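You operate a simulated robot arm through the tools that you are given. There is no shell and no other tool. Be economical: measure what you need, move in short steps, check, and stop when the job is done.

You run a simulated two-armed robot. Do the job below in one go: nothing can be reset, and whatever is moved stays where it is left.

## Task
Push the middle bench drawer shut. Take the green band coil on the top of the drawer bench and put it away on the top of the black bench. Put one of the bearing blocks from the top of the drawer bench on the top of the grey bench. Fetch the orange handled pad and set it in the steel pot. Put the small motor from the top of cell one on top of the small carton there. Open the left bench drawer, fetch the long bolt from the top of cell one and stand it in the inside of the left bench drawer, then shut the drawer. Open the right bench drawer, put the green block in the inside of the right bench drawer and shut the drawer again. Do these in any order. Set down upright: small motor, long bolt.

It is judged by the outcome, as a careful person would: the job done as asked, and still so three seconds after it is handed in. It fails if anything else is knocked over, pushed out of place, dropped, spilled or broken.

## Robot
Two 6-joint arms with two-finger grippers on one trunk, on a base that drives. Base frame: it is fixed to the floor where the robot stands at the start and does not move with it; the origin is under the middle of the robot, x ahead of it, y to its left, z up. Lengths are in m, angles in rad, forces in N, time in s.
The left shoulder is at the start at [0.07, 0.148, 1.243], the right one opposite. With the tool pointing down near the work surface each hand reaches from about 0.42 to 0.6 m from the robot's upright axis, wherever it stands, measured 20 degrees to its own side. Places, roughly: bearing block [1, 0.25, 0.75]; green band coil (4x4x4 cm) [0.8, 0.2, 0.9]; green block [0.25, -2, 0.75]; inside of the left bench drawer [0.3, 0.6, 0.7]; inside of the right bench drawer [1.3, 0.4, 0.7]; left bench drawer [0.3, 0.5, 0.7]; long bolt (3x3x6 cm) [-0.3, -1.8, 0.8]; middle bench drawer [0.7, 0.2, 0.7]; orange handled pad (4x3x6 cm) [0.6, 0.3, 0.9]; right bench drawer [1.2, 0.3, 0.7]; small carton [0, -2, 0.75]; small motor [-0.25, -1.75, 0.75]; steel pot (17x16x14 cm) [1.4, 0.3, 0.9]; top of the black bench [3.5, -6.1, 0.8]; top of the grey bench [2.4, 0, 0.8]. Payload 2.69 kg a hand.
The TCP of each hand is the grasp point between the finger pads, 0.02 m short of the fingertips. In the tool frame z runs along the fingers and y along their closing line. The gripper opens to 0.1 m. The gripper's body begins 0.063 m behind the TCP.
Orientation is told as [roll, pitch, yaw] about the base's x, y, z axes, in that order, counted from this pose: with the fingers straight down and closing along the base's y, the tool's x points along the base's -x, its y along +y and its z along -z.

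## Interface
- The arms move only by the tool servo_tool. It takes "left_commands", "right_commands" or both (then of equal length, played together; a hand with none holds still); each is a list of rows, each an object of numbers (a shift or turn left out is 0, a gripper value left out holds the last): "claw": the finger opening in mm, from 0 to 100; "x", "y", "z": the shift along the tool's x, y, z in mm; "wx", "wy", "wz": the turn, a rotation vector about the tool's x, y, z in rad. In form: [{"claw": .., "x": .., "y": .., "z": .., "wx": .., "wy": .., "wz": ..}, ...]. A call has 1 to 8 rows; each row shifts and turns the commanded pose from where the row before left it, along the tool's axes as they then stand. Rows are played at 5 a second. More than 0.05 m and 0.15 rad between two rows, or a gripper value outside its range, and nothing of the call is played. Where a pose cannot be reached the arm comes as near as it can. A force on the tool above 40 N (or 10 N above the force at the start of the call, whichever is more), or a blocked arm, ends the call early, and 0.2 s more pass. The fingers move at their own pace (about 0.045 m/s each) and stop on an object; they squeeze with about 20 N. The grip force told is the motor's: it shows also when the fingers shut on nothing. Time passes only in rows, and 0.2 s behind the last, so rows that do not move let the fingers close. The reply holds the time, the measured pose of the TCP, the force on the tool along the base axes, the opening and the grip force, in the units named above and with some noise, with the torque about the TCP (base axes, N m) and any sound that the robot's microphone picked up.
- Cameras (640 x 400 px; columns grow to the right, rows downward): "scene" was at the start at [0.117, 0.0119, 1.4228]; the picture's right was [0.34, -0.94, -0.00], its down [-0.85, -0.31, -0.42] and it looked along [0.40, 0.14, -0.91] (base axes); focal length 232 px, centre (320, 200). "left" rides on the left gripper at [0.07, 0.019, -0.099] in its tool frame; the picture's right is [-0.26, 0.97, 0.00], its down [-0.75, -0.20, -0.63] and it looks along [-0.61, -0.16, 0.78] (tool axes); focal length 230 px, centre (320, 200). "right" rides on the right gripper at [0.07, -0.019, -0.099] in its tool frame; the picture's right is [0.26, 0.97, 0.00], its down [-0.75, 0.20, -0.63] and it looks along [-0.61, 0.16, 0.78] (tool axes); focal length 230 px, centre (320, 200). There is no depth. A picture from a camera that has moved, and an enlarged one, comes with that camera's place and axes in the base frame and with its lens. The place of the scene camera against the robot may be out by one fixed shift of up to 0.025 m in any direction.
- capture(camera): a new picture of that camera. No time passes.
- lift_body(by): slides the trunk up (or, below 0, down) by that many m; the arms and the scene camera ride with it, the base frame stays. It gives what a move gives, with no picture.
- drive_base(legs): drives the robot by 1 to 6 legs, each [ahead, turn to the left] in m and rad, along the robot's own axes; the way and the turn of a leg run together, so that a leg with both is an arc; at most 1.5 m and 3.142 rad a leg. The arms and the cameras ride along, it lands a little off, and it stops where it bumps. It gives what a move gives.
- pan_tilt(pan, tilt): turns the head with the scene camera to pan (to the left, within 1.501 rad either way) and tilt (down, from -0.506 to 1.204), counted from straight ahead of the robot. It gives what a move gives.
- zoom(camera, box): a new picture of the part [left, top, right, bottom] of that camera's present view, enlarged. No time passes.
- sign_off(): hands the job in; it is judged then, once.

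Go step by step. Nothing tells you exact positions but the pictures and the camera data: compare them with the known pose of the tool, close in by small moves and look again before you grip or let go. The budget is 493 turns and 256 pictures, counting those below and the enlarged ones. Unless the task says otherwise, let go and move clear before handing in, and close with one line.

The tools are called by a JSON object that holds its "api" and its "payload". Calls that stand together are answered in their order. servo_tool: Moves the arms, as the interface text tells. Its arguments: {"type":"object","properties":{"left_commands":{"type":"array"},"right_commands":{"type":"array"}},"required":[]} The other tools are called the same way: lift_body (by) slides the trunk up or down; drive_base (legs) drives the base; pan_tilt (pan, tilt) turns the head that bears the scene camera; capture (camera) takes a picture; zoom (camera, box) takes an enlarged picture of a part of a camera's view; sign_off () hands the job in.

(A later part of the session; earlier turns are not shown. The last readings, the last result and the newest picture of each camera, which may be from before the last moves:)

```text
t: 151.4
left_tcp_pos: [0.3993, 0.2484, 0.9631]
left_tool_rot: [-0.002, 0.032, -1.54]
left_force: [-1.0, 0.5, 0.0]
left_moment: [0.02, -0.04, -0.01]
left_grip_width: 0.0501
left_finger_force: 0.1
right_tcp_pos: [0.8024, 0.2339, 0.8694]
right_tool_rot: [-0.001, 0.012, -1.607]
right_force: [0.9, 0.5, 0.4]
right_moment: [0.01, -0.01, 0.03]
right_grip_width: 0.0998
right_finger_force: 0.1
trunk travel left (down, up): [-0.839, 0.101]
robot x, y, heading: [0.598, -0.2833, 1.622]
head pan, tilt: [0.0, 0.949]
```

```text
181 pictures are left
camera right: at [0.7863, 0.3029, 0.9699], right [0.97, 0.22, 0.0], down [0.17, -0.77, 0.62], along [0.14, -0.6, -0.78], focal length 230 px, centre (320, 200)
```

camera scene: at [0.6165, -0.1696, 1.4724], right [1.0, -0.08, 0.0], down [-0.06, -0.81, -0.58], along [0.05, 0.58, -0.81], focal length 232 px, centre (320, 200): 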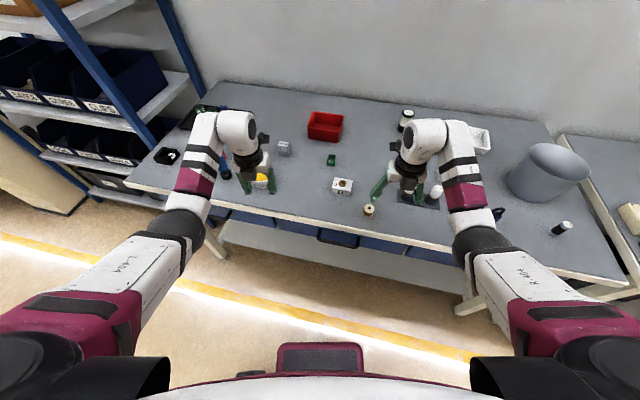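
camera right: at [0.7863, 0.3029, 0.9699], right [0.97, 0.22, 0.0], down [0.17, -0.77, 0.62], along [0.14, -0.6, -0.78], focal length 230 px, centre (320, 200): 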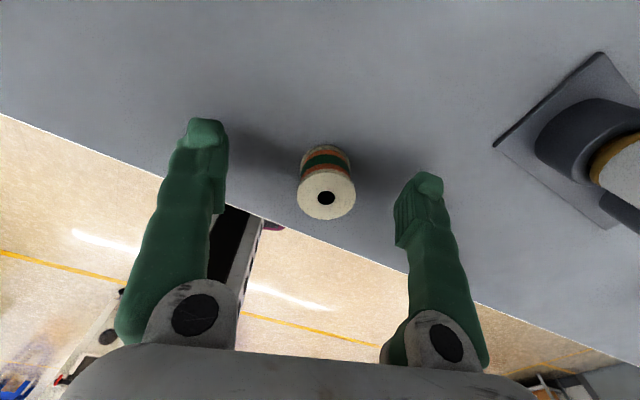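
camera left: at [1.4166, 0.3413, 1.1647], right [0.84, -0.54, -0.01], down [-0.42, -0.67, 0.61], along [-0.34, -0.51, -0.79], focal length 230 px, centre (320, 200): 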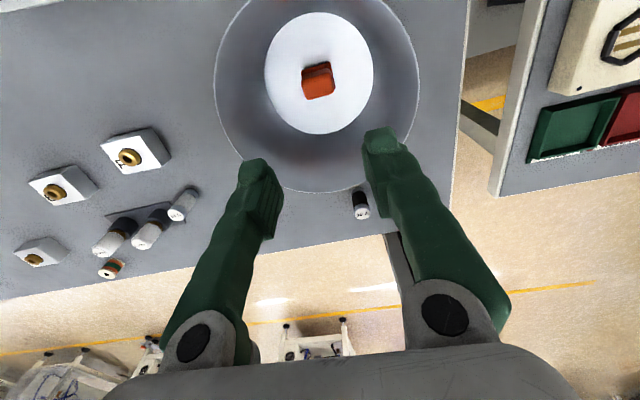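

{"api": "servo_tool", "payload": {"right_commands": [{"claw": 25, "y": 2}, {"claw": 25}, {"claw": 25}, {"claw": 25}, {"claw": 25}, {"claw": 25}]}}

{"api": "servo_tool", "payload": {"right_commands": [{"z": -15}, {"z": -20}, {"z": -20}, {"z": -20}, {"z": -20}]}}

{"api": "capture", "payload": {"camera": "right"}}

```text
t: 152.8
left_tcp_pos: [0.399, 0.2475, 0.9652]
left_tool_rot: [-0.002, 0.033, -1.541]
left_force: [0.1, 0.0, -0.2]
left_moment: [-0.03, -0.02, 0.0]
left_grip_width: 0.0497
left_finger_force: 0.1
right_tcp_pos: [0.8041, 0.2346, 0.8697]
right_tool_rot: [-0.003, 0.011, -1.608]
right_force: [0.4, 0.4, 0.6]
right_moment: [0.02, 0.0, 0.02]
right_grip_width: 0.0295
right_finger_force: 20.1
trunk travel left (down, up): [-0.839, 0.101]
robot x, y, heading: [0.5978, -0.2819, 1.61]
head pan, tilt: [0.0, 0.949]
```

```text
t: 154.0
left_tcp_pos: [0.4004, 0.2473, 0.9646]
left_tool_rot: [-0.001, 0.034, -1.541]
left_force: [-0.1, -0.1, -0.1]
left_moment: [0.0, -0.01, -0.01]
left_grip_width: 0.0498
left_finger_force: 0.0
right_tcp_pos: [0.8042, 0.2345, 0.9635]
right_tool_rot: [-0.004, 0.012, -1.609]
right_force: [0.1, 0.7, -0.3]
right_moment: [0.0, -0.02, -0.03]
right_grip_width: 0.0299
right_finger_force: 19.8
trunk travel left (down, up): [-0.839, 0.101]
robot x, y, heading: [0.5981, -0.284, 1.614]
head pan, tilt: [0.0, 0.949]
```

```text
180 pictures are left
camera right: at [0.7899, 0.3028, 1.064], right [0.97, 0.22, 0.0], down [0.17, -0.76, 0.62], along [0.14, -0.6, -0.78], focal length 230 px, centre (320, 200)
```

right: 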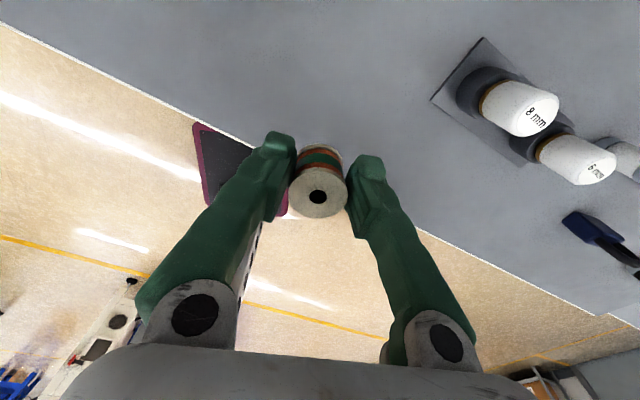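

The coil is held in the right hand. I'll raise up and turn right so the left hand can reach bearing block D.

{"api": "lift_body", "payload": {"by": 0.09}}

{"api": "drive_base", "payload": {"legs": [[0, -0.58], [0.06, 0]]}}

{"api": "capture", "payload": {"camera": "scene"}}

{"api": "capture", "payload": {"camera": "left"}}

```text
t: 155.2
left_tcp_pos: [0.4001, 0.2471, 1.0548]
left_tool_rot: [-0.002, 0.033, -1.541]
left_force: [1.6, -0.3, -0.1]
left_moment: [0.0, 0.0, 0.0]
left_grip_width: 0.0503
left_finger_force: 0.1
right_tcp_pos: [0.8057, 0.2347, 1.0535]
right_tool_rot: [-0.004, 0.012, -1.607]
right_force: [1.0, 0.2, 0.4]
right_moment: [0.04, -0.01, 0.02]
right_grip_width: 0.0295
right_finger_force: 20.5
trunk travel left (down, up): [-0.929, 0.011]
robot x, y, heading: [0.5986, -0.2836, 1.618]
head pan, tilt: [0.0, 0.949]
```

```text
t: 158.3
left_tcp_pos: [0.7344, 0.2898, 1.0585]
left_tool_rot: [-0.006, 0.02, -2.118]
left_force: [1.1, 1.0, -0.6]
left_moment: [-0.02, 0.05, 0.03]
left_grip_width: 0.05
left_finger_force: 0.1
right_tcp_pos: [1.0725, 0.0544, 1.063]
right_tool_rot: [-0.004, 0.032, -2.196]
right_force: [0.8, 0.9, -1.0]
right_moment: [-0.06, 0.03, 0.01]
right_grip_width: 0.0296
right_finger_force: 19.6
trunk travel left (down, up): [-0.929, 0.011]
robot x, y, heading: [0.6298, -0.2288, 1.03]
head pan, tilt: [0.0, 0.949]
stopped in leg 2: the robot was blocked; the commanded pose is now the measured one
```

```text
179 pictures are left
camera scene: at [0.7006, -0.1373, 1.5627], right [0.86, -0.51, 0.0], down [-0.42, -0.7, -0.58], along [0.3, 0.5, -0.81], focal length 232 px, centre (320, 200)
```

scene: 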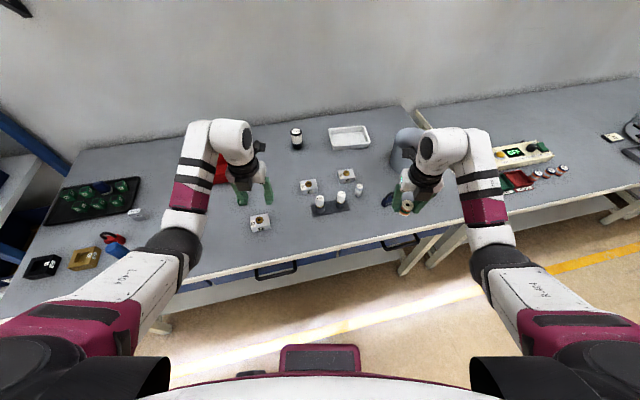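

```text
178 pictures are left
camera left: at [0.7862, 0.3378, 1.16], right [0.69, -0.72, -0.01], down [-0.56, -0.55, 0.62], along [-0.45, -0.42, -0.79], focal length 230 px, centre (320, 200)
```

left: 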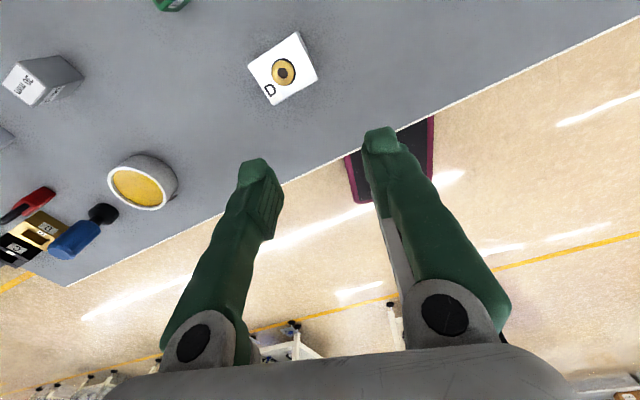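

{"api": "servo_tool", "payload": {"left_commands": [{"claw": 90, "wz": -0.13, "wy": -0.02}, {"wz": -0.12}, {"z": 20}, {"z": 20}]}}

{"api": "lift_body", "payload": {"by": -0.06}}

{"api": "capture", "payload": {"camera": "left"}}

```text
t: 159.3
left_tcp_pos: [0.736, 0.2995, 1.0133]
left_tool_rot: [0.007, -0.009, -1.864]
left_force: [0.0, 1.0, -0.5]
left_moment: [-0.04, 0.01, 0.03]
left_grip_width: 0.0898
left_finger_force: 0.1
left hand out of reach, approached as far as the arm can: row 1, 4
right_tcp_pos: [1.0726, 0.0579, 1.0611]
right_tool_rot: [-0.003, 0.024, -2.196]
right_force: [-0.1, 0.1, -0.3]
right_moment: [0.02, -0.01, 0.02]
right_grip_width: 0.0293
right_finger_force: 20.2
trunk travel left (down, up): [-0.929, 0.011]
robot x, y, heading: [0.6294, -0.2313, 1.032]
head pan, tilt: [0.0, 0.949]
```

```text
t: 160.3
left_tcp_pos: [0.7358, 0.2989, 0.9546]
left_tool_rot: [0.004, -0.008, -1.865]
left_force: [-0.2, 1.5, -0.2]
left_moment: [0.01, -0.03, 0.01]
left_grip_width: 0.09
left_finger_force: 0.1
right_tcp_pos: [1.0731, 0.0578, 1.0003]
right_tool_rot: [-0.004, 0.025, -2.197]
right_force: [0.0, -0.3, -0.8]
right_moment: [0.02, -0.01, 0.03]
right_grip_width: 0.0298
right_finger_force: 20.0
trunk travel left (down, up): [-0.869, 0.071]
robot x, y, heading: [0.6265, -0.2318, 1.032]
head pan, tilt: [0.0, 0.949]
```

```text
177 pictures are left
camera left: at [0.7731, 0.3608, 1.0539], right [0.85, -0.53, 0.01], down [-0.41, -0.66, 0.63], along [-0.33, -0.54, -0.77], focal length 230 px, centre (320, 200)
```

left: 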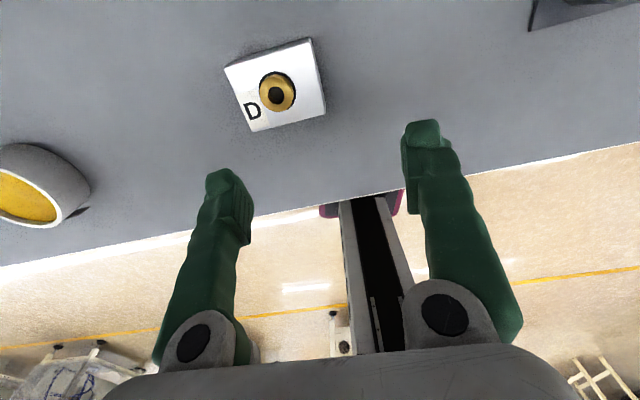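

{"api": "servo_tool", "payload": {"left_commands": [{"claw": 100, "x": 19, "y": -11}, {"x": 19, "y": -11}, {"z": 15}, {"z": 15}]}}

{"api": "capture", "payload": {"camera": "left"}}

```text
t: 161.3
left_tcp_pos: [0.7253, 0.3425, 0.9244]
left_tool_rot: [0.004, -0.006, -1.866]
left_force: [0.6, -0.9, 0.0]
left_moment: [-0.01, 0.01, -0.01]
left_grip_width: 0.1001
left_finger_force: 0.0
right_tcp_pos: [1.0726, 0.0584, 1.0012]
right_tool_rot: [-0.002, 0.026, -2.198]
right_force: [-0.1, 0.5, -0.5]
right_moment: [0.02, 0.01, -0.01]
right_grip_width: 0.0297
right_finger_force: 20.7
trunk travel left (down, up): [-0.869, 0.071]
robot x, y, heading: [0.6265, -0.2369, 1.03]
head pan, tilt: [0.0, 0.949]
```

```text
176 pictures are left
camera left: at [0.763, 0.4035, 1.0225], right [0.85, -0.53, 0.01], down [-0.41, -0.66, 0.63], along [-0.33, -0.54, -0.77], focal length 230 px, centre (320, 200)
```

left: 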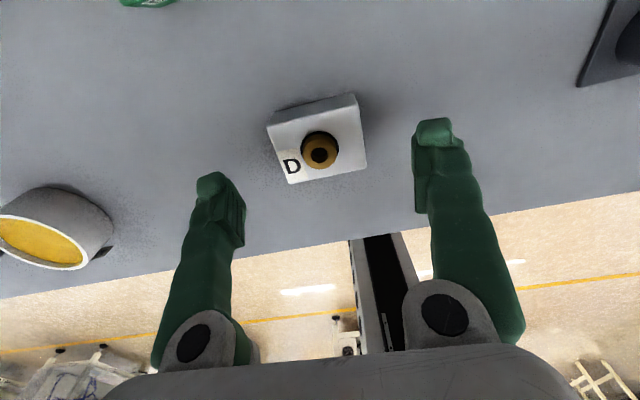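

{"api": "servo_tool", "payload": {"left_commands": [{"z": 18}, {"z": 18}, {"z": 17}]}}

{"api": "capture", "payload": {"camera": "left"}}

```text
t: 162.1
left_tcp_pos: [0.7255, 0.3414, 0.8684]
left_tool_rot: [0.005, -0.007, -1.866]
left_force: [0.4, -0.6, 0.0]
left_moment: [0.0, -0.03, -0.03]
left_grip_width: 0.1001
left_finger_force: 0.1
right_tcp_pos: [1.0735, 0.0574, 1.0]
right_tool_rot: [-0.003, 0.026, -2.196]
right_force: [-0.4, -0.5, -0.7]
right_moment: [0.03, -0.02, 0.03]
right_grip_width: 0.0297
right_finger_force: 20.1
trunk travel left (down, up): [-0.869, 0.071]
robot x, y, heading: [0.6287, -0.2318, 1.035]
head pan, tilt: [0.0, 0.949]
```

```text
175 pictures are left
camera left: at [0.7631, 0.4032, 0.9691], right [0.85, -0.53, 0.01], down [-0.41, -0.66, 0.63], along [-0.33, -0.54, -0.77], focal length 230 px, centre (320, 200)
```

left: 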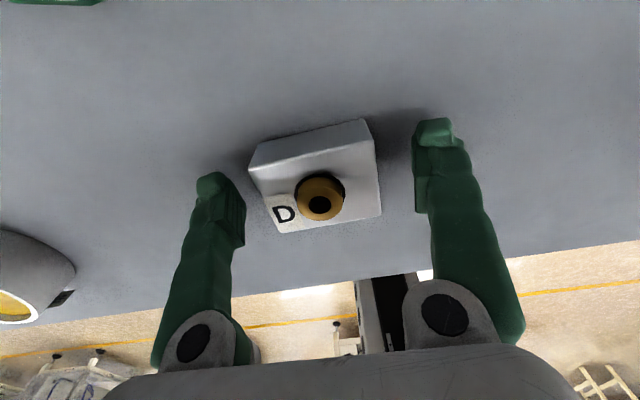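

Well centred around the block. Close and lift.

{"api": "servo_tool", "payload": {"left_commands": [{"claw": 40}, {"claw": 40}, {"claw": 40}, {"claw": 40}, {"claw": 40}]}}

{"api": "servo_tool", "payload": {"left_commands": [{"z": -15}, {"z": -20}, {"z": -20}, {"z": -20}]}}

{"api": "lift_body", "payload": {"by": 0.065}}

{"api": "capture", "payload": {"camera": "left"}}

```text
t: 163.3
left_tcp_pos: [0.7252, 0.3407, 0.8696]
left_tool_rot: [0.007, -0.005, -1.866]
left_force: [0.6, 0.2, -0.1]
left_moment: [0.01, 0.02, -0.04]
left_grip_width: 0.0633
left_finger_force: 20.2
right_tcp_pos: [1.0729, 0.0577, 1.0003]
right_tool_rot: [-0.005, 0.027, -2.198]
right_force: [0.1, -0.8, -0.5]
right_moment: [0.04, -0.03, 0.01]
right_grip_width: 0.0298
right_finger_force: 20.0
trunk travel left (down, up): [-0.869, 0.071]
robot x, y, heading: [0.6276, -0.2312, 1.03]
head pan, tilt: [0.0, 0.949]
```

```text
t: 164.3
left_tcp_pos: [0.7255, 0.3435, 0.9452]
left_tool_rot: [0.002, -0.007, -1.866]
left_force: [0.8, -0.2, -2.7]
left_moment: [0.02, 0.03, 0.0]
left_grip_width: 0.0634
left_finger_force: 19.9
right_tcp_pos: [1.0735, 0.0581, 1.0014]
right_tool_rot: [-0.004, 0.026, -2.195]
right_force: [0.1, 0.0, -0.7]
right_moment: [-0.04, -0.02, -0.04]
right_grip_width: 0.0293
right_finger_force: 20.4
trunk travel left (down, up): [-0.869, 0.071]
robot x, y, heading: [0.626, -0.2267, 1.033]
head pan, tilt: [0.0, 0.949]
```

```text
t: 165.4
left_tcp_pos: [0.7263, 0.3431, 1.0094]
left_tool_rot: [0.006, -0.007, -1.867]
left_force: [-0.6, 0.1, -1.6]
left_moment: [0.03, -0.01, -0.01]
left_grip_width: 0.0633
left_finger_force: 20.0
right_tcp_pos: [1.0736, 0.0597, 1.0661]
right_tool_rot: [-0.004, 0.025, -2.196]
right_force: [0.2, 0.1, -0.9]
right_moment: [0.02, 0.0, -0.02]
right_grip_width: 0.0295
right_finger_force: 19.9
trunk travel left (down, up): [-0.934, 0.006]
robot x, y, heading: [0.6281, -0.2271, 1.029]
head pan, tilt: [0.0, 0.949]
```

```text
174 pictures are left
camera left: at [0.7633, 0.4049, 1.1093], right [0.85, -0.53, 0.01], down [-0.41, -0.65, 0.63], along [-0.33, -0.54, -0.77], focal length 230 px, centre (320, 200)
```

left: 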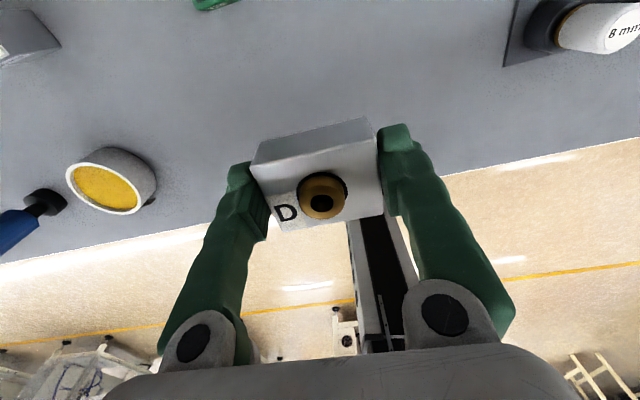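

Both parts are held. I'll drive along to the grey bench.

{"api": "drive_base", "payload": {"legs": [[-0.27, 0], [0, -1.325], [0.8, 0], [0.78, 0], [0, 1.571]]}}

{"api": "capture", "payload": {"camera": "scene"}}

```text
t: 182.1
left_tcp_pos: [1.9206, -0.3251, 1.0114]
left_tool_rot: [0.005, -0.009, -1.576]
left_force: [0.2, 0.4, -1.7]
left_moment: [0.02, 0.0, 0.01]
left_grip_width: 0.0632
left_finger_force: 20.1
right_tcp_pos: [2.3335, -0.4981, 1.0662]
right_tool_rot: [-0.005, 0.028, -1.909]
right_force: [0.3, 0.1, -0.3]
right_moment: [0.01, -0.05, 0.02]
right_grip_width: 0.0297
right_finger_force: 19.9
trunk travel left (down, up): [-0.934, 0.006]
robot x, y, heading: [1.9914, -0.9028, 1.318]
head pan, tilt: [0.0, 0.949]
```

```text
173 pictures are left
camera scene: at [2.032, -0.7912, 1.5673], right [0.97, -0.25, 0.0], down [-0.2, -0.79, -0.58], along [0.14, 0.56, -0.81], focal length 232 px, centre (320, 200)
```

scene: 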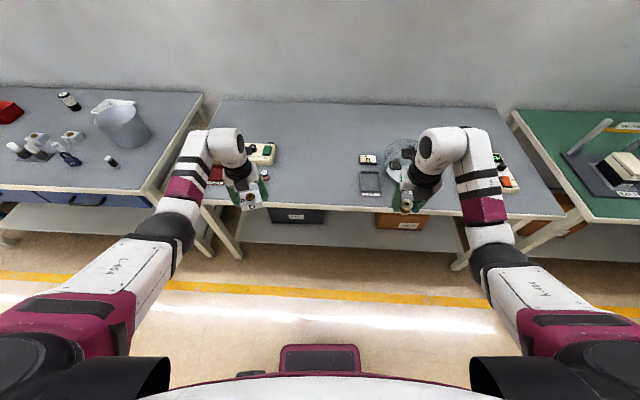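

{"api": "drive_base", "payload": {"legs": [[0, -0.2], [0.19, 0]]}}

{"api": "capture", "payload": {"camera": "scene"}}

{"api": "capture", "payload": {"camera": "left"}}

```text
t: 184.4
left_tcp_pos: [2.1101, -0.1583, 1.0128]
left_tool_rot: [0.008, -0.002, -1.771]
left_force: [-0.6, -0.6, -1.8]
left_moment: [0.07, -0.01, -0.01]
left_grip_width: 0.0631
left_finger_force: 20.5
right_tcp_pos: [2.4827, -0.4074, 1.0693]
right_tool_rot: [-0.003, 0.036, -2.1]
right_force: [-0.6, -1.2, -0.1]
right_moment: [0.01, -0.03, 0.02]
right_grip_width: 0.0297
right_finger_force: 19.8
trunk travel left (down, up): [-0.934, 0.006]
robot x, y, heading: [2.0697, -0.7347, 1.13]
head pan, tilt: [0.0, 0.949]
```

```text
172 pictures are left
camera scene: at [2.13, -0.6381, 1.568], right [0.9, -0.43, 0.0], down [-0.35, -0.73, -0.59], along [0.25, 0.53, -0.81], focal length 232 px, centre (320, 200)
```

scene: 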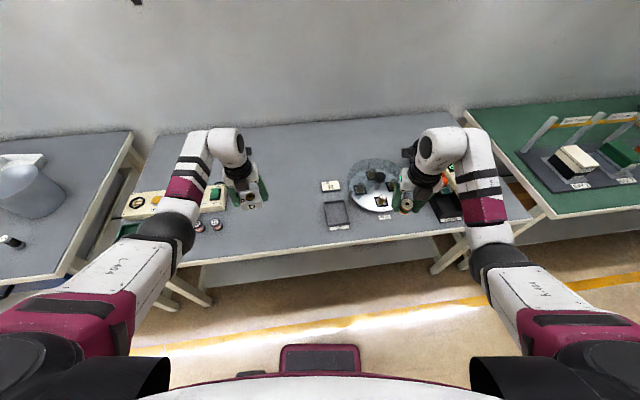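

```text
171 pictures are left
camera left: at [2.1414, -0.0933, 1.1127], right [0.9, -0.44, 0.01], down [-0.35, -0.69, 0.63], along [-0.28, -0.57, -0.78], focal length 230 px, centre (320, 200)
```

left: 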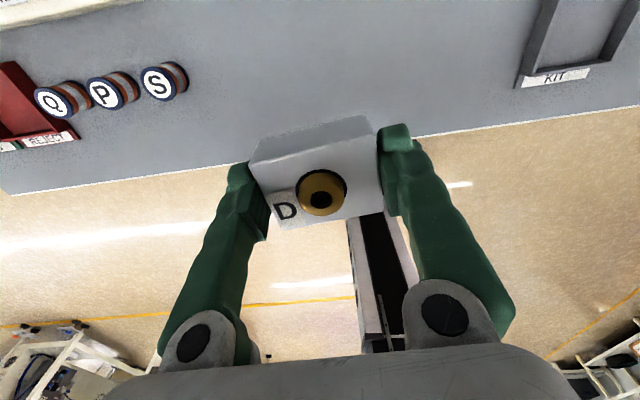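

{"api": "drive_base", "payload": {"legs": [[0.05, 0]]}}

{"api": "servo_tool", "payload": {"left_commands": [{"z": 20}, {"z": 20}, {"z": 20}, {"z": 20}, {"z": 20}, {"z": 10}]}}

{"api": "capture", "payload": {"camera": "left"}}

{"api": "zoom", "payload": {"camera": "scene", "box": [160, 110, 460, 297]}}

```text
t: 185.9
left_tcp_pos: [2.1308, -0.1122, 1.0094]
left_tool_rot: [0.004, -0.006, -1.77]
left_force: [-0.2, 0.3, -2.4]
left_moment: [-0.01, 0.03, -0.02]
left_grip_width: 0.0632
left_finger_force: 20.5
right_tcp_pos: [2.5072, -0.3559, 1.0683]
right_tool_rot: [-0.012, 0.071, -2.102]
right_force: [0.2, 1.4, -0.3]
right_moment: [-0.04, 0.02, 0.01]
right_grip_width: 0.0296
right_finger_force: 20.0
trunk travel left (down, up): [-0.934, 0.006]
robot x, y, heading: [2.0913, -0.69, 1.129]
head pan, tilt: [0.0, 0.949]
stopped in leg 1: the robot was blocked; the commanded pose is now the measured one
```

```text
t: 187.3
left_tcp_pos: [2.1275, -0.1192, 0.902]
left_tool_rot: [0.007, 0.002, -1.769]
left_force: [0.0, 0.6, -2.6]
left_moment: [0.0, -0.02, 0.02]
left_grip_width: 0.0635
left_finger_force: 20.3
right_tcp_pos: [2.504, -0.3645, 1.0713]
right_tool_rot: [-0.014, 0.076, -2.101]
right_force: [-0.4, 0.0, 0.6]
right_moment: [-0.01, 0.0, 0.0]
right_grip_width: 0.0297
right_finger_force: 20.6
trunk travel left (down, up): [-0.934, 0.006]
robot x, y, heading: [2.0917, -0.6919, 1.129]
head pan, tilt: [0.0, 0.949]
```

```text
170 pictures are left
camera left: at [2.1582, -0.0553, 1.002], right [0.9, -0.44, 0.01], down [-0.35, -0.7, 0.63], along [-0.27, -0.56, -0.78], focal length 230 px, centre (320, 200)
```

left: 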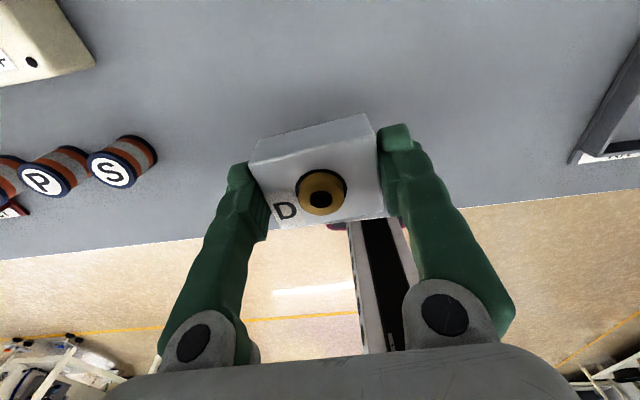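

```text
2.13 times, centred on (310, 204) of scene
camera zoom: at [2.1568, -0.5838, 1.5672], right [0.9, -0.43, 0.0], down [-0.35, -0.74, -0.58], along [0.25, 0.52, -0.81], focal length 496 px, centre (341, 192)
```

zoom: 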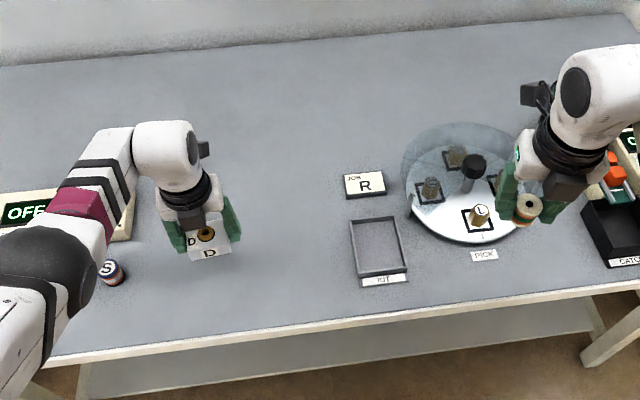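

{"api": "servo_tool", "payload": {"left_commands": [{"z": 10}, {"z": 10}, {"z": 6}, {"z": 5}]}}

```text
t: 188.3
left_tcp_pos: [2.1272, -0.1235, 0.8843]
left_tool_rot: [0.006, 0.005, -1.768]
left_force: [0.5, -0.2, -2.4]
left_moment: [0.02, -0.01, -0.02]
left_grip_width: 0.0631
left_finger_force: 19.7
left hand out of reach, approached as far as the arm can: row 3, 4
right_tcp_pos: [2.5023, -0.364, 1.072]
right_tool_rot: [-0.015, 0.079, -2.1]
right_force: [0.0, 0.1, -0.4]
right_moment: [-0.02, 0.0, 0.0]
right_grip_width: 0.0295
right_finger_force: 19.8
trunk travel left (down, up): [-0.934, 0.006]
robot x, y, heading: [2.0952, -0.6861, 1.132]
head pan, tilt: [0.0, 0.949]
```

Arm limit reached just above the surface, so I'll lower the rest with the trunk in small steps until contact.

{"api": "lift_body", "payload": {"by": -0.012}}

{"api": "lift_body", "payload": {"by": -0.006}}

```text
t: 188.9
left_tcp_pos: [2.1278, -0.1234, 0.8728]
left_tool_rot: [0.007, 0.002, -1.769]
left_force: [-0.2, 0.3, -1.6]
left_moment: [0.03, 0.03, 0.03]
left_grip_width: 0.0634
left_finger_force: 20.2
right_tcp_pos: [2.5037, -0.3643, 1.0596]
right_tool_rot: [-0.014, 0.078, -2.103]
right_force: [-0.3, 0.0, -0.6]
right_moment: [-0.03, 0.01, -0.01]
right_grip_width: 0.0296
right_finger_force: 20.3
trunk travel left (down, up): [-0.922, 0.018]
robot x, y, heading: [2.0913, -0.6888, 1.13]
head pan, tilt: [0.0, 0.949]
```

```text
t: 189.5
left_tcp_pos: [2.1272, -0.1223, 0.8658]
left_tool_rot: [0.006, 0.002, -1.769]
left_force: [0.0, -1.2, -1.4]
left_moment: [0.01, -0.03, 0.01]
left_grip_width: 0.0632
left_finger_force: 19.8
right_tcp_pos: [2.5021, -0.3637, 1.0533]
right_tool_rot: [-0.013, 0.078, -2.102]
right_force: [-0.5, -1.8, -0.7]
right_moment: [-0.01, 0.02, -0.03]
right_grip_width: 0.0298
right_finger_force: 20.0
trunk travel left (down, up): [-0.916, 0.024]
robot x, y, heading: [2.0946, -0.6852, 1.126]
head pan, tilt: [0.0, 0.949]
```

{"api": "lift_body", "payload": {"by": -0.01}}

{"api": "lift_body", "payload": {"by": -0.01}}

{"api": "capture", "payload": {"camera": "left"}}

```text
t: 190.0
left_tcp_pos: [2.1268, -0.1224, 0.8567]
left_tool_rot: [0.006, 0.002, -1.768]
left_force: [0.1, -1.4, -2.2]
left_moment: [-0.02, -0.02, 0.04]
left_grip_width: 0.063
left_finger_force: 19.7
right_tcp_pos: [2.5035, -0.3642, 1.042]
right_tool_rot: [-0.013, 0.079, -2.101]
right_force: [0.5, 0.4, -1.0]
right_moment: [0.04, 0.01, -0.02]
right_grip_width: 0.0294
right_finger_force: 20.0
trunk travel left (down, up): [-0.906, 0.034]
robot x, y, heading: [2.0953, -0.6873, 1.131]
head pan, tilt: [0.0, 0.949]
```

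```text
t: 190.6
left_tcp_pos: [2.1278, -0.1232, 0.8459]
left_tool_rot: [0.007, 0.001, -1.77]
left_force: [-0.7, -1.1, -2.6]
left_moment: [0.04, -0.03, 0.02]
left_grip_width: 0.0633
left_finger_force: 19.7
right_tcp_pos: [2.5031, -0.3644, 1.0332]
right_tool_rot: [-0.015, 0.08, -2.102]
right_force: [-0.5, 0.8, -0.4]
right_moment: [-0.03, -0.01, 0.0]
right_grip_width: 0.0296
right_finger_force: 20.4
trunk travel left (down, up): [-0.896, 0.044]
robot x, y, heading: [2.0952, -0.6902, 1.126]
head pan, tilt: [0.0, 0.949]
```

```text
168 pictures are left
camera left: at [2.1582, -0.0579, 0.9464], right [0.9, -0.44, 0.01], down [-0.35, -0.7, 0.63], along [-0.27, -0.56, -0.78], focal length 230 px, centre (320, 200)
```

left: 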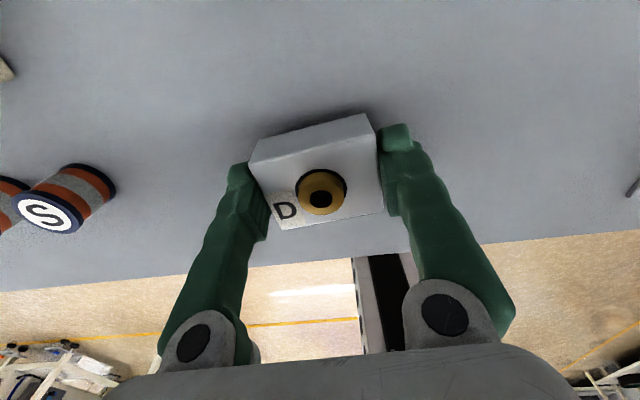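

{"api": "lift_body", "payload": {"by": -0.008}}

{"api": "lift_body", "payload": {"by": -0.008}}

```text
t: 191.2
left_tcp_pos: [2.128, -0.1226, 0.8385]
left_tool_rot: [0.006, 0.0, -1.769]
left_force: [-0.1, -0.2, -2.0]
left_moment: [0.05, 0.0, -0.02]
left_grip_width: 0.0631
left_finger_force: 19.9
right_tcp_pos: [2.503, -0.3647, 1.0246]
right_tool_rot: [-0.015, 0.078, -2.102]
right_force: [-0.4, -0.2, -0.2]
right_moment: [0.02, -0.02, 0.04]
right_grip_width: 0.0297
right_finger_force: 19.8
trunk travel left (down, up): [-0.888, 0.052]
robot x, y, heading: [2.0941, -0.6886, 1.13]
head pan, tilt: [0.0, 0.949]
```

```text
t: 191.8
left_tcp_pos: [2.1268, -0.1232, 0.8301]
left_tool_rot: [0.007, 0.003, -1.77]
left_force: [0.1, -0.3, -1.9]
left_moment: [-0.05, 0.01, 0.04]
left_grip_width: 0.0632
left_finger_force: 20.2
right_tcp_pos: [2.5039, -0.365, 1.018]
right_tool_rot: [-0.014, 0.079, -2.102]
right_force: [-0.1, 1.1, 0.1]
right_moment: [0.0, -0.03, 0.02]
right_grip_width: 0.0298
right_finger_force: 19.9
trunk travel left (down, up): [-0.88, 0.06]
robot x, y, heading: [2.0949, -0.6873, 1.126]
head pan, tilt: [0.0, 0.949]
```

{"api": "lift_body", "payload": {"by": -0.01}}

{"api": "lift_body", "payload": {"by": -0.008}}

{"api": "capture", "payload": {"camera": "left"}}

```text
t: 192.3
left_tcp_pos: [2.1276, -0.124, 0.8239]
left_tool_rot: [0.006, 0.009, -1.768]
left_force: [-2.5, 0.8, 24.0]
left_moment: [0.04, 0.16, -0.06]
left_grip_width: 0.0641
left_finger_force: 19.8
right_tcp_pos: [2.5023, -0.3681, 1.0082]
right_tool_rot: [-0.016, 0.083, -2.102]
right_force: [0.5, 0.4, -0.3]
right_moment: [-0.03, -0.04, -0.03]
right_grip_width: 0.0293
right_finger_force: 19.4
trunk travel left (down, up): [-0.87, 0.07]
robot x, y, heading: [2.0935, -0.6895, 1.127]
head pan, tilt: [0.0, 0.949]
```

```text
t: 192.8
left_tcp_pos: [2.1272, -0.1236, 0.8201]
left_tool_rot: [0.008, 0.011, -1.767]
left_force: [-3.1, -8.9, 18.7]
left_moment: [-0.01, 0.69, 0.32]
left_grip_width: 0.0642
left_finger_force: 20.2
right_tcp_pos: [2.5013, -0.3669, 1.0028]
right_tool_rot: [-0.015, 0.085, -2.098]
right_force: [-0.4, 0.5, -0.7]
right_moment: [-0.02, 0.01, 0.01]
right_grip_width: 0.0294
right_finger_force: 20.3
trunk travel left (down, up): [-0.863, 0.077]
robot x, y, heading: [2.0954, -0.6914, 1.125]
head pan, tilt: [0.0, 0.949]
stopped: the force on the tool passed its limit at 43 N (the readings are from after the stop); the commanded pose is now the measured one
```

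```text
167 pictures are left
camera left: at [2.1577, -0.0601, 0.9205], right [0.9, -0.44, 0.0], down [-0.35, -0.7, 0.62], along [-0.27, -0.56, -0.78], focal length 230 px, centre (320, 200)
```

left: 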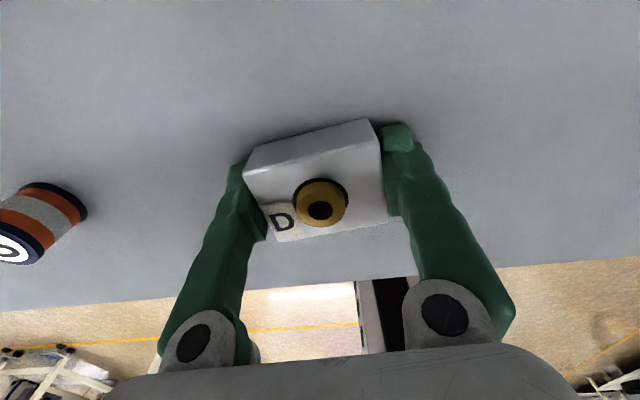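

The block is on the grey bench. Release and rise.

{"api": "servo_tool", "payload": {"left_commands": [{"claw": 90}, {"claw": 90}, {"claw": 90}]}}

{"api": "lift_body", "payload": {"by": 0.14}}

{"api": "capture", "payload": {"camera": "left"}}

{"api": "capture", "payload": {"camera": "scene"}}

```text
t: 193.6
left_tcp_pos: [2.1291, -0.122, 0.8181]
left_tool_rot: [0.006, 0.01, -1.77]
left_force: [5.8, -2.2, 7.6]
left_moment: [-0.01, 0.33, 0.1]
left_grip_width: 0.0873
left_finger_force: 0.1
right_tcp_pos: [2.5083, -0.364, 0.9965]
right_tool_rot: [-0.034, 0.094, -2.102]
right_force: [1.1, -0.7, -0.7]
right_moment: [0.03, -0.01, -0.01]
right_grip_width: 0.0298
right_finger_force: 20.3
trunk travel left (down, up): [-0.863, 0.077]
robot x, y, heading: [2.0905, -0.6875, 1.125]
head pan, tilt: [0.0, 0.949]
```

```text
t: 194.8
left_tcp_pos: [2.1274, -0.1214, 0.8936]
left_tool_rot: [0.007, 0.008, -1.77]
left_force: [0.5, 0.7, 0.5]
left_moment: [0.0, -0.01, -0.02]
left_grip_width: 0.0902
left_finger_force: 0.0
right_tcp_pos: [2.5022, -0.3634, 1.0788]
right_tool_rot: [-0.013, 0.079, -2.101]
right_force: [0.1, 0.3, -0.7]
right_moment: [0.0, 0.02, 0.01]
right_grip_width: 0.0297
right_finger_force: 19.8
right hand out of reach, approached as far as the arm can: row 1
trunk travel left (down, up): [-0.94, 0.0]
robot x, y, heading: [2.093, -0.6861, 1.129]
head pan, tilt: [0.0, 0.949]
```

```text
166 pictures are left
camera left: at [2.1577, -0.0565, 0.9938], right [0.9, -0.44, 0.01], down [-0.35, -0.7, 0.62], along [-0.27, -0.56, -0.78], focal length 230 px, centre (320, 200)
```

left: 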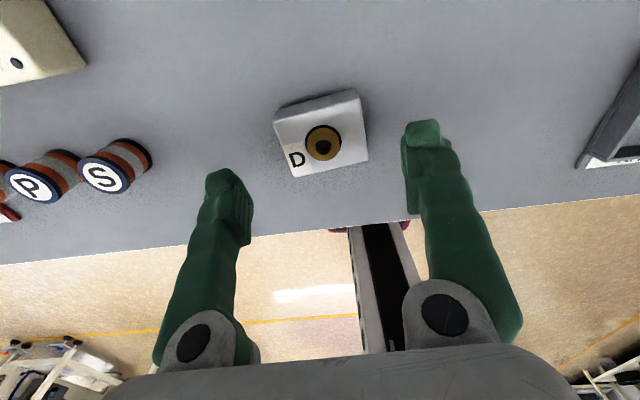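

```text
165 pictures are left
camera scene: at [2.1554, -0.5851, 1.5737], right [0.9, -0.43, 0.0], down [-0.35, -0.73, -0.58], along [0.25, 0.53, -0.81], focal length 232 px, centre (320, 200)
```

scene: 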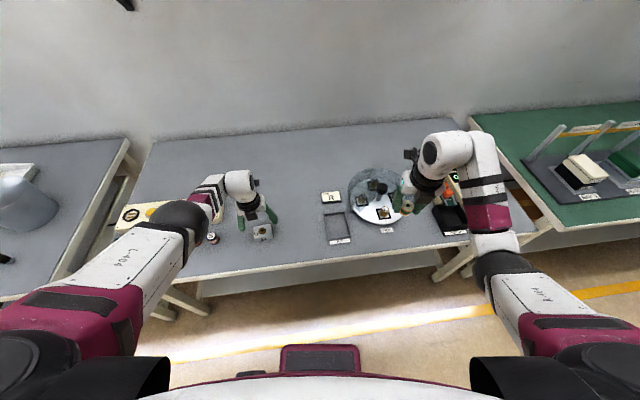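

Block D sits on the grey bench. I'll raise and tidy the hands, back off, and drive to the right drawer to open it with the free left hand.

{"api": "servo_tool", "payload": {"left_commands": [{"z": -25, "x": -10}, {"z": -25, "x": -10}, {"z": -25, "x": -10}, {"z": -25, "x": -10}, {"z": -10, "x": -10}], "right_commands": [{"wy": -0.03}, {"wy": -0.03}, {"wy": -0.02, "wx": -0.013}, {"x": -10}, {"x": -10}]}}

{"api": "drive_base", "payload": {"legs": [[-0.3, 0], [0, 1.72], [0.8, 0]]}}

```text
t: 195.9
left_tcp_pos: [2.121, -0.1716, 1.0034]
left_tool_rot: [0.009, 0.009, -1.769]
left_force: [-0.2, 0.3, 0.2]
left_moment: [-0.02, 0.02, 0.02]
left_grip_width: 0.09
left_finger_force: 0.0
right_tcp_pos: [2.5112, -0.3702, 1.0509]
right_tool_rot: [-0.001, -0.001, -2.1]
right_force: [-0.3, 0.2, -0.1]
right_moment: [0.04, 0.0, -0.02]
right_grip_width: 0.0297
right_finger_force: 20.0
right hand out of reach, approached as far as the arm can: row 2, 3, 4, 5
trunk travel left (down, up): [-0.94, 0.0]
robot x, y, heading: [2.0925, -0.6875, 1.126]
head pan, tilt: [0.0, 0.949]
```

```text
t: 206.1
left_tcp_pos: [0.6822, -0.8338, 1.003]
left_tool_rot: [0.008, 0.01, -0.002]
left_force: [0.8, 0.0, -1.6]
left_moment: [0.02, 0.0, -0.04]
left_grip_width: 0.0898
left_finger_force: 0.0
right_tcp_pos: [0.7984, -0.4107, 1.0513]
right_tool_rot: [-0.001, 0.002, -0.334]
right_force: [-0.4, 0.1, -0.3]
right_moment: [0.03, 0.04, -0.04]
right_grip_width: 0.0296
right_finger_force: 19.3
trunk travel left (down, up): [-0.94, 0.0]
robot x, y, heading: [1.1946, -0.7628, 2.896]
head pan, tilt: [0.0, 0.949]
```

{"api": "drive_base", "payload": {"legs": [[0.06, 0], [0, -1.62]]}}

{"api": "servo_tool", "payload": {"left_commands": [{"wz": 0.15}, {"wz": 0.15}, {"wz": 0.15}, {"wz": 0.15}, {"wz": 0.15}, {"wz": 0.15}, {"wz": 0.15}, {"wz": 0.15}]}}

{"api": "capture", "payload": {"camera": "scene"}}

```text
t: 211.0
left_tcp_pos: [1.0747, -0.2317, 1.0032]
left_tool_rot: [0.007, 0.008, -1.604]
left_force: [0.4, -0.5, -0.7]
left_moment: [-0.01, 0.01, -0.02]
left_grip_width: 0.0899
left_finger_force: 0.0
right_tcp_pos: [1.4961, -0.3602, 1.0512]
right_tool_rot: [-0.002, 0.001, -1.936]
right_force: [-0.1, -0.9, -0.6]
right_moment: [0.01, -0.01, 0.03]
right_grip_width: 0.0298
right_finger_force: 19.7
trunk travel left (down, up): [-0.94, 0.0]
robot x, y, heading: [1.1324, -0.7478, 1.291]
head pan, tilt: [0.0, 0.949]
```

```text
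t: 212.8
left_tcp_pos: [1.0754, -0.2311, 1.0038]
left_tool_rot: [-0.003, 0.01, -2.808]
left_force: [0.5, 0.3, 0.1]
left_moment: [-0.01, -0.02, 0.01]
left_grip_width: 0.0899
left_finger_force: 0.0
right_tcp_pos: [1.4951, -0.3613, 1.0517]
right_tool_rot: [-0.003, 0.0, -1.936]
right_force: [0.3, 0.9, -0.9]
right_moment: [0.0, 0.02, 0.01]
right_grip_width: 0.0293
right_finger_force: 19.3
trunk travel left (down, up): [-0.94, 0.0]
robot x, y, heading: [1.1336, -0.7452, 1.295]
head pan, tilt: [0.0, 0.949]
```

```text
164 pictures are left
camera scene: at [1.1772, -0.6358, 1.5737], right [0.96, -0.28, 0.0], down [-0.22, -0.78, -0.58], along [0.16, 0.56, -0.81], focal length 232 px, centre (320, 200)
```

scene: 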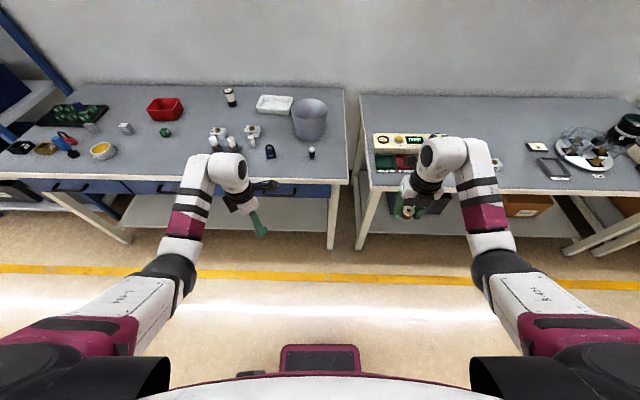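

{"api": "servo_tool", "payload": {"left_commands": [{"wz": 0.15}, {"wz": 0.15}, {"wz": 0.15}, {"wz": 0.15}, {"wx": 0.15}, {"wx": 0.15}, {"wx": 0.15}, {"wx": 0.15}]}}

{"api": "capture", "payload": {"camera": "left"}}

{"api": "zoom", "payload": {"camera": "scene", "box": [160, 120, 360, 245]}}

```text
t: 214.6
left_tcp_pos: [1.0495, -0.2256, 1.0119]
left_tool_rot: [-0.611, 0.012, 2.875]
left_force: [-0.3, 0.6, -0.6]
left_moment: [0.0, -0.01, 0.01]
left_grip_width: 0.0902
left_finger_force: 0.2
left hand out of reach, approached as far as the arm can: row 6, 7, 8
right_tcp_pos: [1.4936, -0.3636, 1.0519]
right_tool_rot: [-0.002, 0.003, -1.935]
right_force: [-0.3, 0.7, 0.3]
right_moment: [-0.01, 0.01, 0.04]
right_grip_width: 0.0298
right_finger_force: 19.9
trunk travel left (down, up): [-0.94, 0.0]
robot x, y, heading: [1.1302, -0.7429, 1.29]
head pan, tilt: [0.0, 0.949]
```

```text
163 pictures are left
camera left: at [1.0953, -0.3133, 1.0838], right [-0.45, -0.7, -0.56], down [-0.78, 0.01, 0.62], along [-0.43, 0.72, -0.55], focal length 230 px, centre (320, 200)
```

left: 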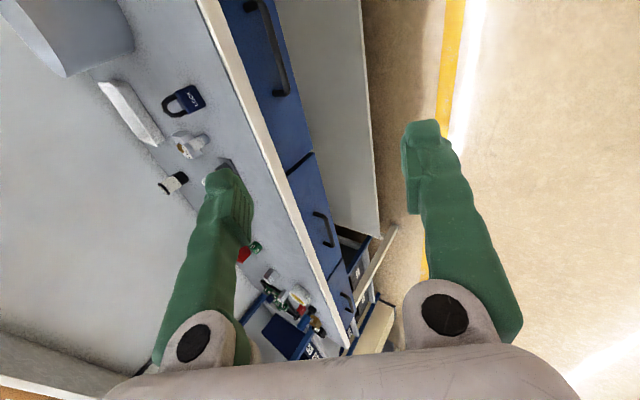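

```text
3.20 times, centred on (260, 182) of scene
camera zoom: at [1.1762, -0.6372, 1.5739], right [0.96, -0.28, 0.0], down [-0.22, -0.78, -0.58], along [0.16, 0.56, -0.81], focal length 744 px, centre (512, 256)
```

zoom: 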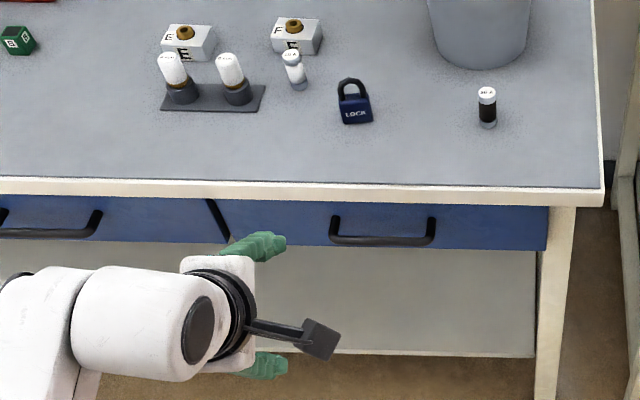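

The handle of the right drawer is at about s=1.11, z≈0.72. I'll raise the right hand with the coil for clearance, narrow the left fingers, then lower the trunk and approach.

{"api": "servo_tool", "payload": {"left_commands": [{"claw": 40, "x": 10}, {"x": 10}, {"x": 10}, {"x": 10}, {"wx": 0}, {"wx": 0}, {"wx": 0}, {"wx": 0}], "right_commands": [{"z": -20}, {"z": -20}, {"z": -20}, {"z": -20}, {"z": -20}, {"z": -20}, {"z": -20}, {"z": -20}]}}

{"api": "lift_body", "payload": {"by": -0.22}}

{"api": "drive_base", "payload": {"legs": [[0.2, -0.015]]}}

{"api": "capture", "payload": {"camera": "left"}}

{"api": "capture", "payload": {"camera": "scene"}}

```text
t: 216.4
left_tcp_pos: [1.051, -0.2243, 1.0216]
left_tool_rot: [-0.607, 0.01, 2.875]
left_force: [-0.3, 0.2, 0.9]
left_moment: [0.01, -0.02, 0.03]
left_grip_width: 0.0401
left_finger_force: 0.0
left hand out of reach, approached as far as the arm can: row 1, 2, 3, 4
right_tcp_pos: [1.5497, -0.3018, 1.1352]
right_tool_rot: [-0.001, -0.001, -1.936]
right_force: [-0.8, 0.6, 0.6]
right_moment: [0.01, 0.02, 0.0]
right_grip_width: 0.0295
right_finger_force: 20.1
right hand out of reach, approached as far as the arm can: row 1, 2, 3, 4, 5, 6, 7, 8
trunk travel left (down, up): [-0.94, 0.0]
robot x, y, heading: [1.1376, -0.7484, 1.291]
head pan, tilt: [0.0, 0.949]
```

```text
t: 218.7
left_tcp_pos: [1.0511, -0.2243, 0.8012]
left_tool_rot: [-0.607, 0.011, 2.876]
left_force: [-0.2, -0.5, -1.4]
left_moment: [-0.01, 0.02, -0.01]
left_grip_width: 0.0401
left_finger_force: 0.1
right_tcp_pos: [1.5502, -0.3033, 0.9157]
right_tool_rot: [-0.001, 0.001, -1.935]
right_force: [-0.7, -0.8, 0.3]
right_moment: [0.0, -0.01, 0.02]
right_grip_width: 0.0295
right_finger_force: 20.4
trunk travel left (down, up): [-0.72, 0.22]
robot x, y, heading: [1.1333, -0.7472, 1.291]
head pan, tilt: [0.0, 0.949]
```

```text
t: 220.3
left_tcp_pos: [1.1185, -0.0307, 0.8019]
left_tool_rot: [-0.607, 0.01, 2.857]
left_force: [-0.8, 0.7, 0.0]
left_moment: [0.04, 0.0, 0.0]
left_grip_width: 0.0401
left_finger_force: 0.1
right_tcp_pos: [1.6154, -0.1167, 0.9152]
right_tool_rot: [0.0, 0.002, -1.954]
right_force: [0.8, -1.0, -0.7]
right_moment: [-0.02, 0.0, 0.01]
right_grip_width: 0.0297
right_finger_force: 20.1
trunk travel left (down, up): [-0.72, 0.22]
robot x, y, heading: [1.1908, -0.5504, 1.273]
head pan, tilt: [0.0, 0.949]
```

```text
161 pictures are left
camera left: at [1.1637, -0.1187, 0.8741], right [-0.46, -0.69, -0.55], down [-0.78, 0.03, 0.62], along [-0.42, 0.72, -0.55], focal length 230 px, centre (320, 200)
```

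left: 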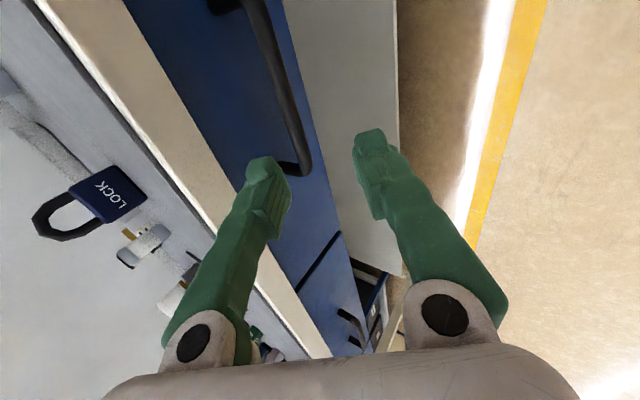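

```text
160 pictures are left
camera scene: at [1.2364, -0.4434, 1.3538], right [0.96, -0.29, 0.0], down [-0.24, -0.78, -0.58], along [0.17, 0.56, -0.81], focal length 232 px, centre (320, 200)
```

scene: 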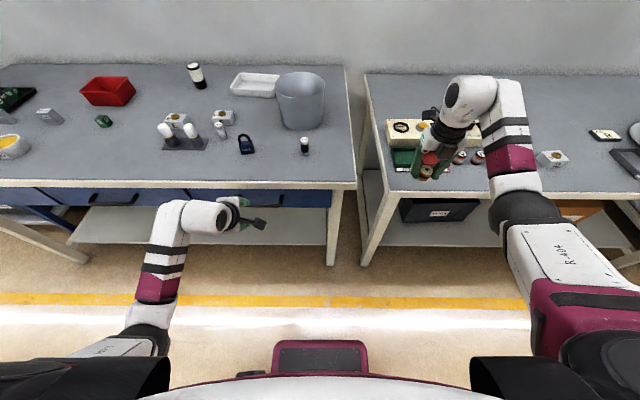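

{"api": "servo_tool", "payload": {"left_commands": [{"claw": 32}, {"claw": 32}]}}

{"api": "lift_body", "payload": {"by": -0.026}}

{"api": "drive_base", "payload": {"legs": [[0.045, 0]]}}

{"api": "capture", "payload": {"camera": "left"}}

```text
t: 220.9
left_tcp_pos: [1.1188, -0.0296, 0.8007]
left_tool_rot: [-0.607, 0.009, 2.857]
left_force: [-0.6, 0.6, -0.5]
left_moment: [-0.02, 0.01, -0.02]
left_grip_width: 0.0318
left_finger_force: 0.0
right_tcp_pos: [1.6155, -0.1162, 0.9149]
right_tool_rot: [-0.001, 0.001, -1.954]
right_force: [0.6, -0.7, -0.1]
right_moment: [-0.02, 0.01, -0.01]
right_grip_width: 0.0296
right_finger_force: 19.3
trunk travel left (down, up): [-0.72, 0.22]
robot x, y, heading: [1.1877, -0.5543, 1.271]
head pan, tilt: [0.0, 0.949]
```

```text
t: 221.6
left_tcp_pos: [1.1181, -0.0299, 0.7758]
left_tool_rot: [-0.608, 0.011, 2.857]
left_force: [0.1, 0.1, 0.0]
left_moment: [0.03, 0.01, 0.02]
left_grip_width: 0.0318
left_finger_force: 0.2
right_tcp_pos: [1.6152, -0.1149, 0.8903]
right_tool_rot: [-0.002, -0.001, -1.953]
right_force: [-0.3, -0.7, 0.6]
right_moment: [0.02, 0.01, -0.03]
right_grip_width: 0.0293
right_finger_force: 20.2
trunk travel left (down, up): [-0.694, 0.246]
robot x, y, heading: [1.1887, -0.5509, 1.268]
head pan, tilt: [0.0, 0.949]
```

```text
t: 222.5
left_tcp_pos: [1.1298, 0.0045, 0.7812]
left_tool_rot: [-0.615, 0.011, 2.857]
left_force: [-0.5, -0.3, 0.5]
left_moment: [0.01, 0.0, 0.0]
left_grip_width: 0.0319
left_finger_force: 0.1
right_tcp_pos: [1.6258, -0.0819, 0.8954]
right_tool_rot: [-0.005, 0.014, -1.953]
right_force: [0.3, -0.3, 0.2]
right_moment: [0.07, -0.04, 0.02]
right_grip_width: 0.0295
right_finger_force: 20.2
trunk travel left (down, up): [-0.694, 0.246]
robot x, y, heading: [1.2052, -0.5087, 1.275]
head pan, tilt: [0.0, 0.949]
```

```text
159 pictures are left
camera left: at [1.1742, -0.0842, 0.8517], right [-0.46, -0.69, -0.56], down [-0.78, 0.02, 0.62], along [-0.41, 0.73, -0.55], focal length 230 px, centre (320, 200)
```

left: 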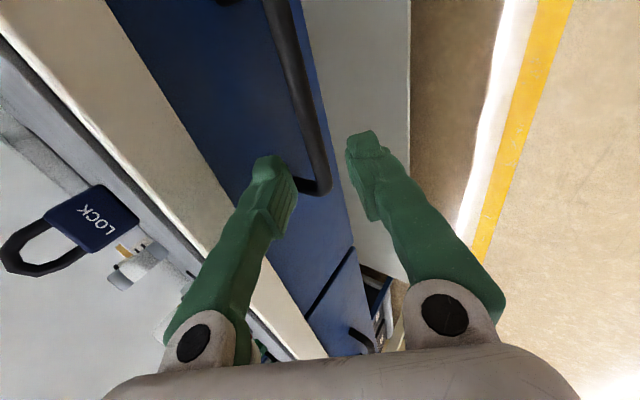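

The bar lies nicely between the fingers. Advance along the tool axis.

{"api": "servo_tool", "payload": {"left_commands": [{"z": 10, "y": -4}, {"z": 10}, {"z": 10}, {"z": 10}]}}

{"api": "capture", "payload": {"camera": "left"}}

```text
t: 223.5
left_tcp_pos: [1.1345, 0.0356, 0.7468]
left_tool_rot: [-0.608, 0.016, 2.854]
left_force: [0.1, -0.2, -0.3]
left_moment: [-0.02, 0.01, 0.01]
left_grip_width: 0.0321
left_finger_force: 0.1
left hand out of reach, approached as far as the arm can: row 4
right_tcp_pos: [1.6288, -0.0755, 0.8895]
right_tool_rot: [-0.001, 0.004, -1.952]
right_force: [-0.7, -0.3, -0.3]
right_moment: [0.0, 0.0, 0.02]
right_grip_width: 0.0295
right_finger_force: 20.4
trunk travel left (down, up): [-0.694, 0.246]
robot x, y, heading: [1.2048, -0.5093, 1.274]
head pan, tilt: [0.0, 0.949]
```

```text
158 pictures are left
camera left: at [1.1793, -0.0519, 0.8186], right [-0.46, -0.69, -0.56], down [-0.78, 0.03, 0.62], along [-0.41, 0.72, -0.55], focal length 230 px, centre (320, 200)
```

left: 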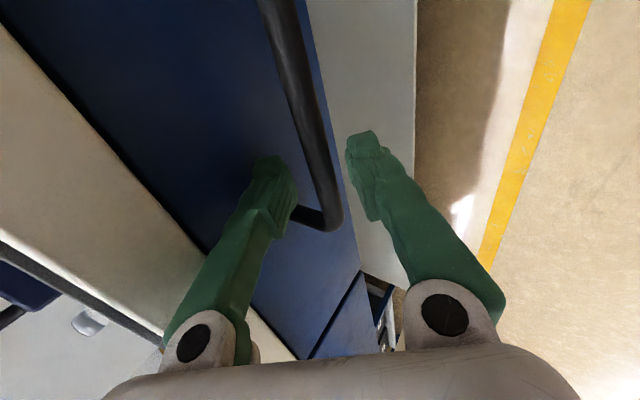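

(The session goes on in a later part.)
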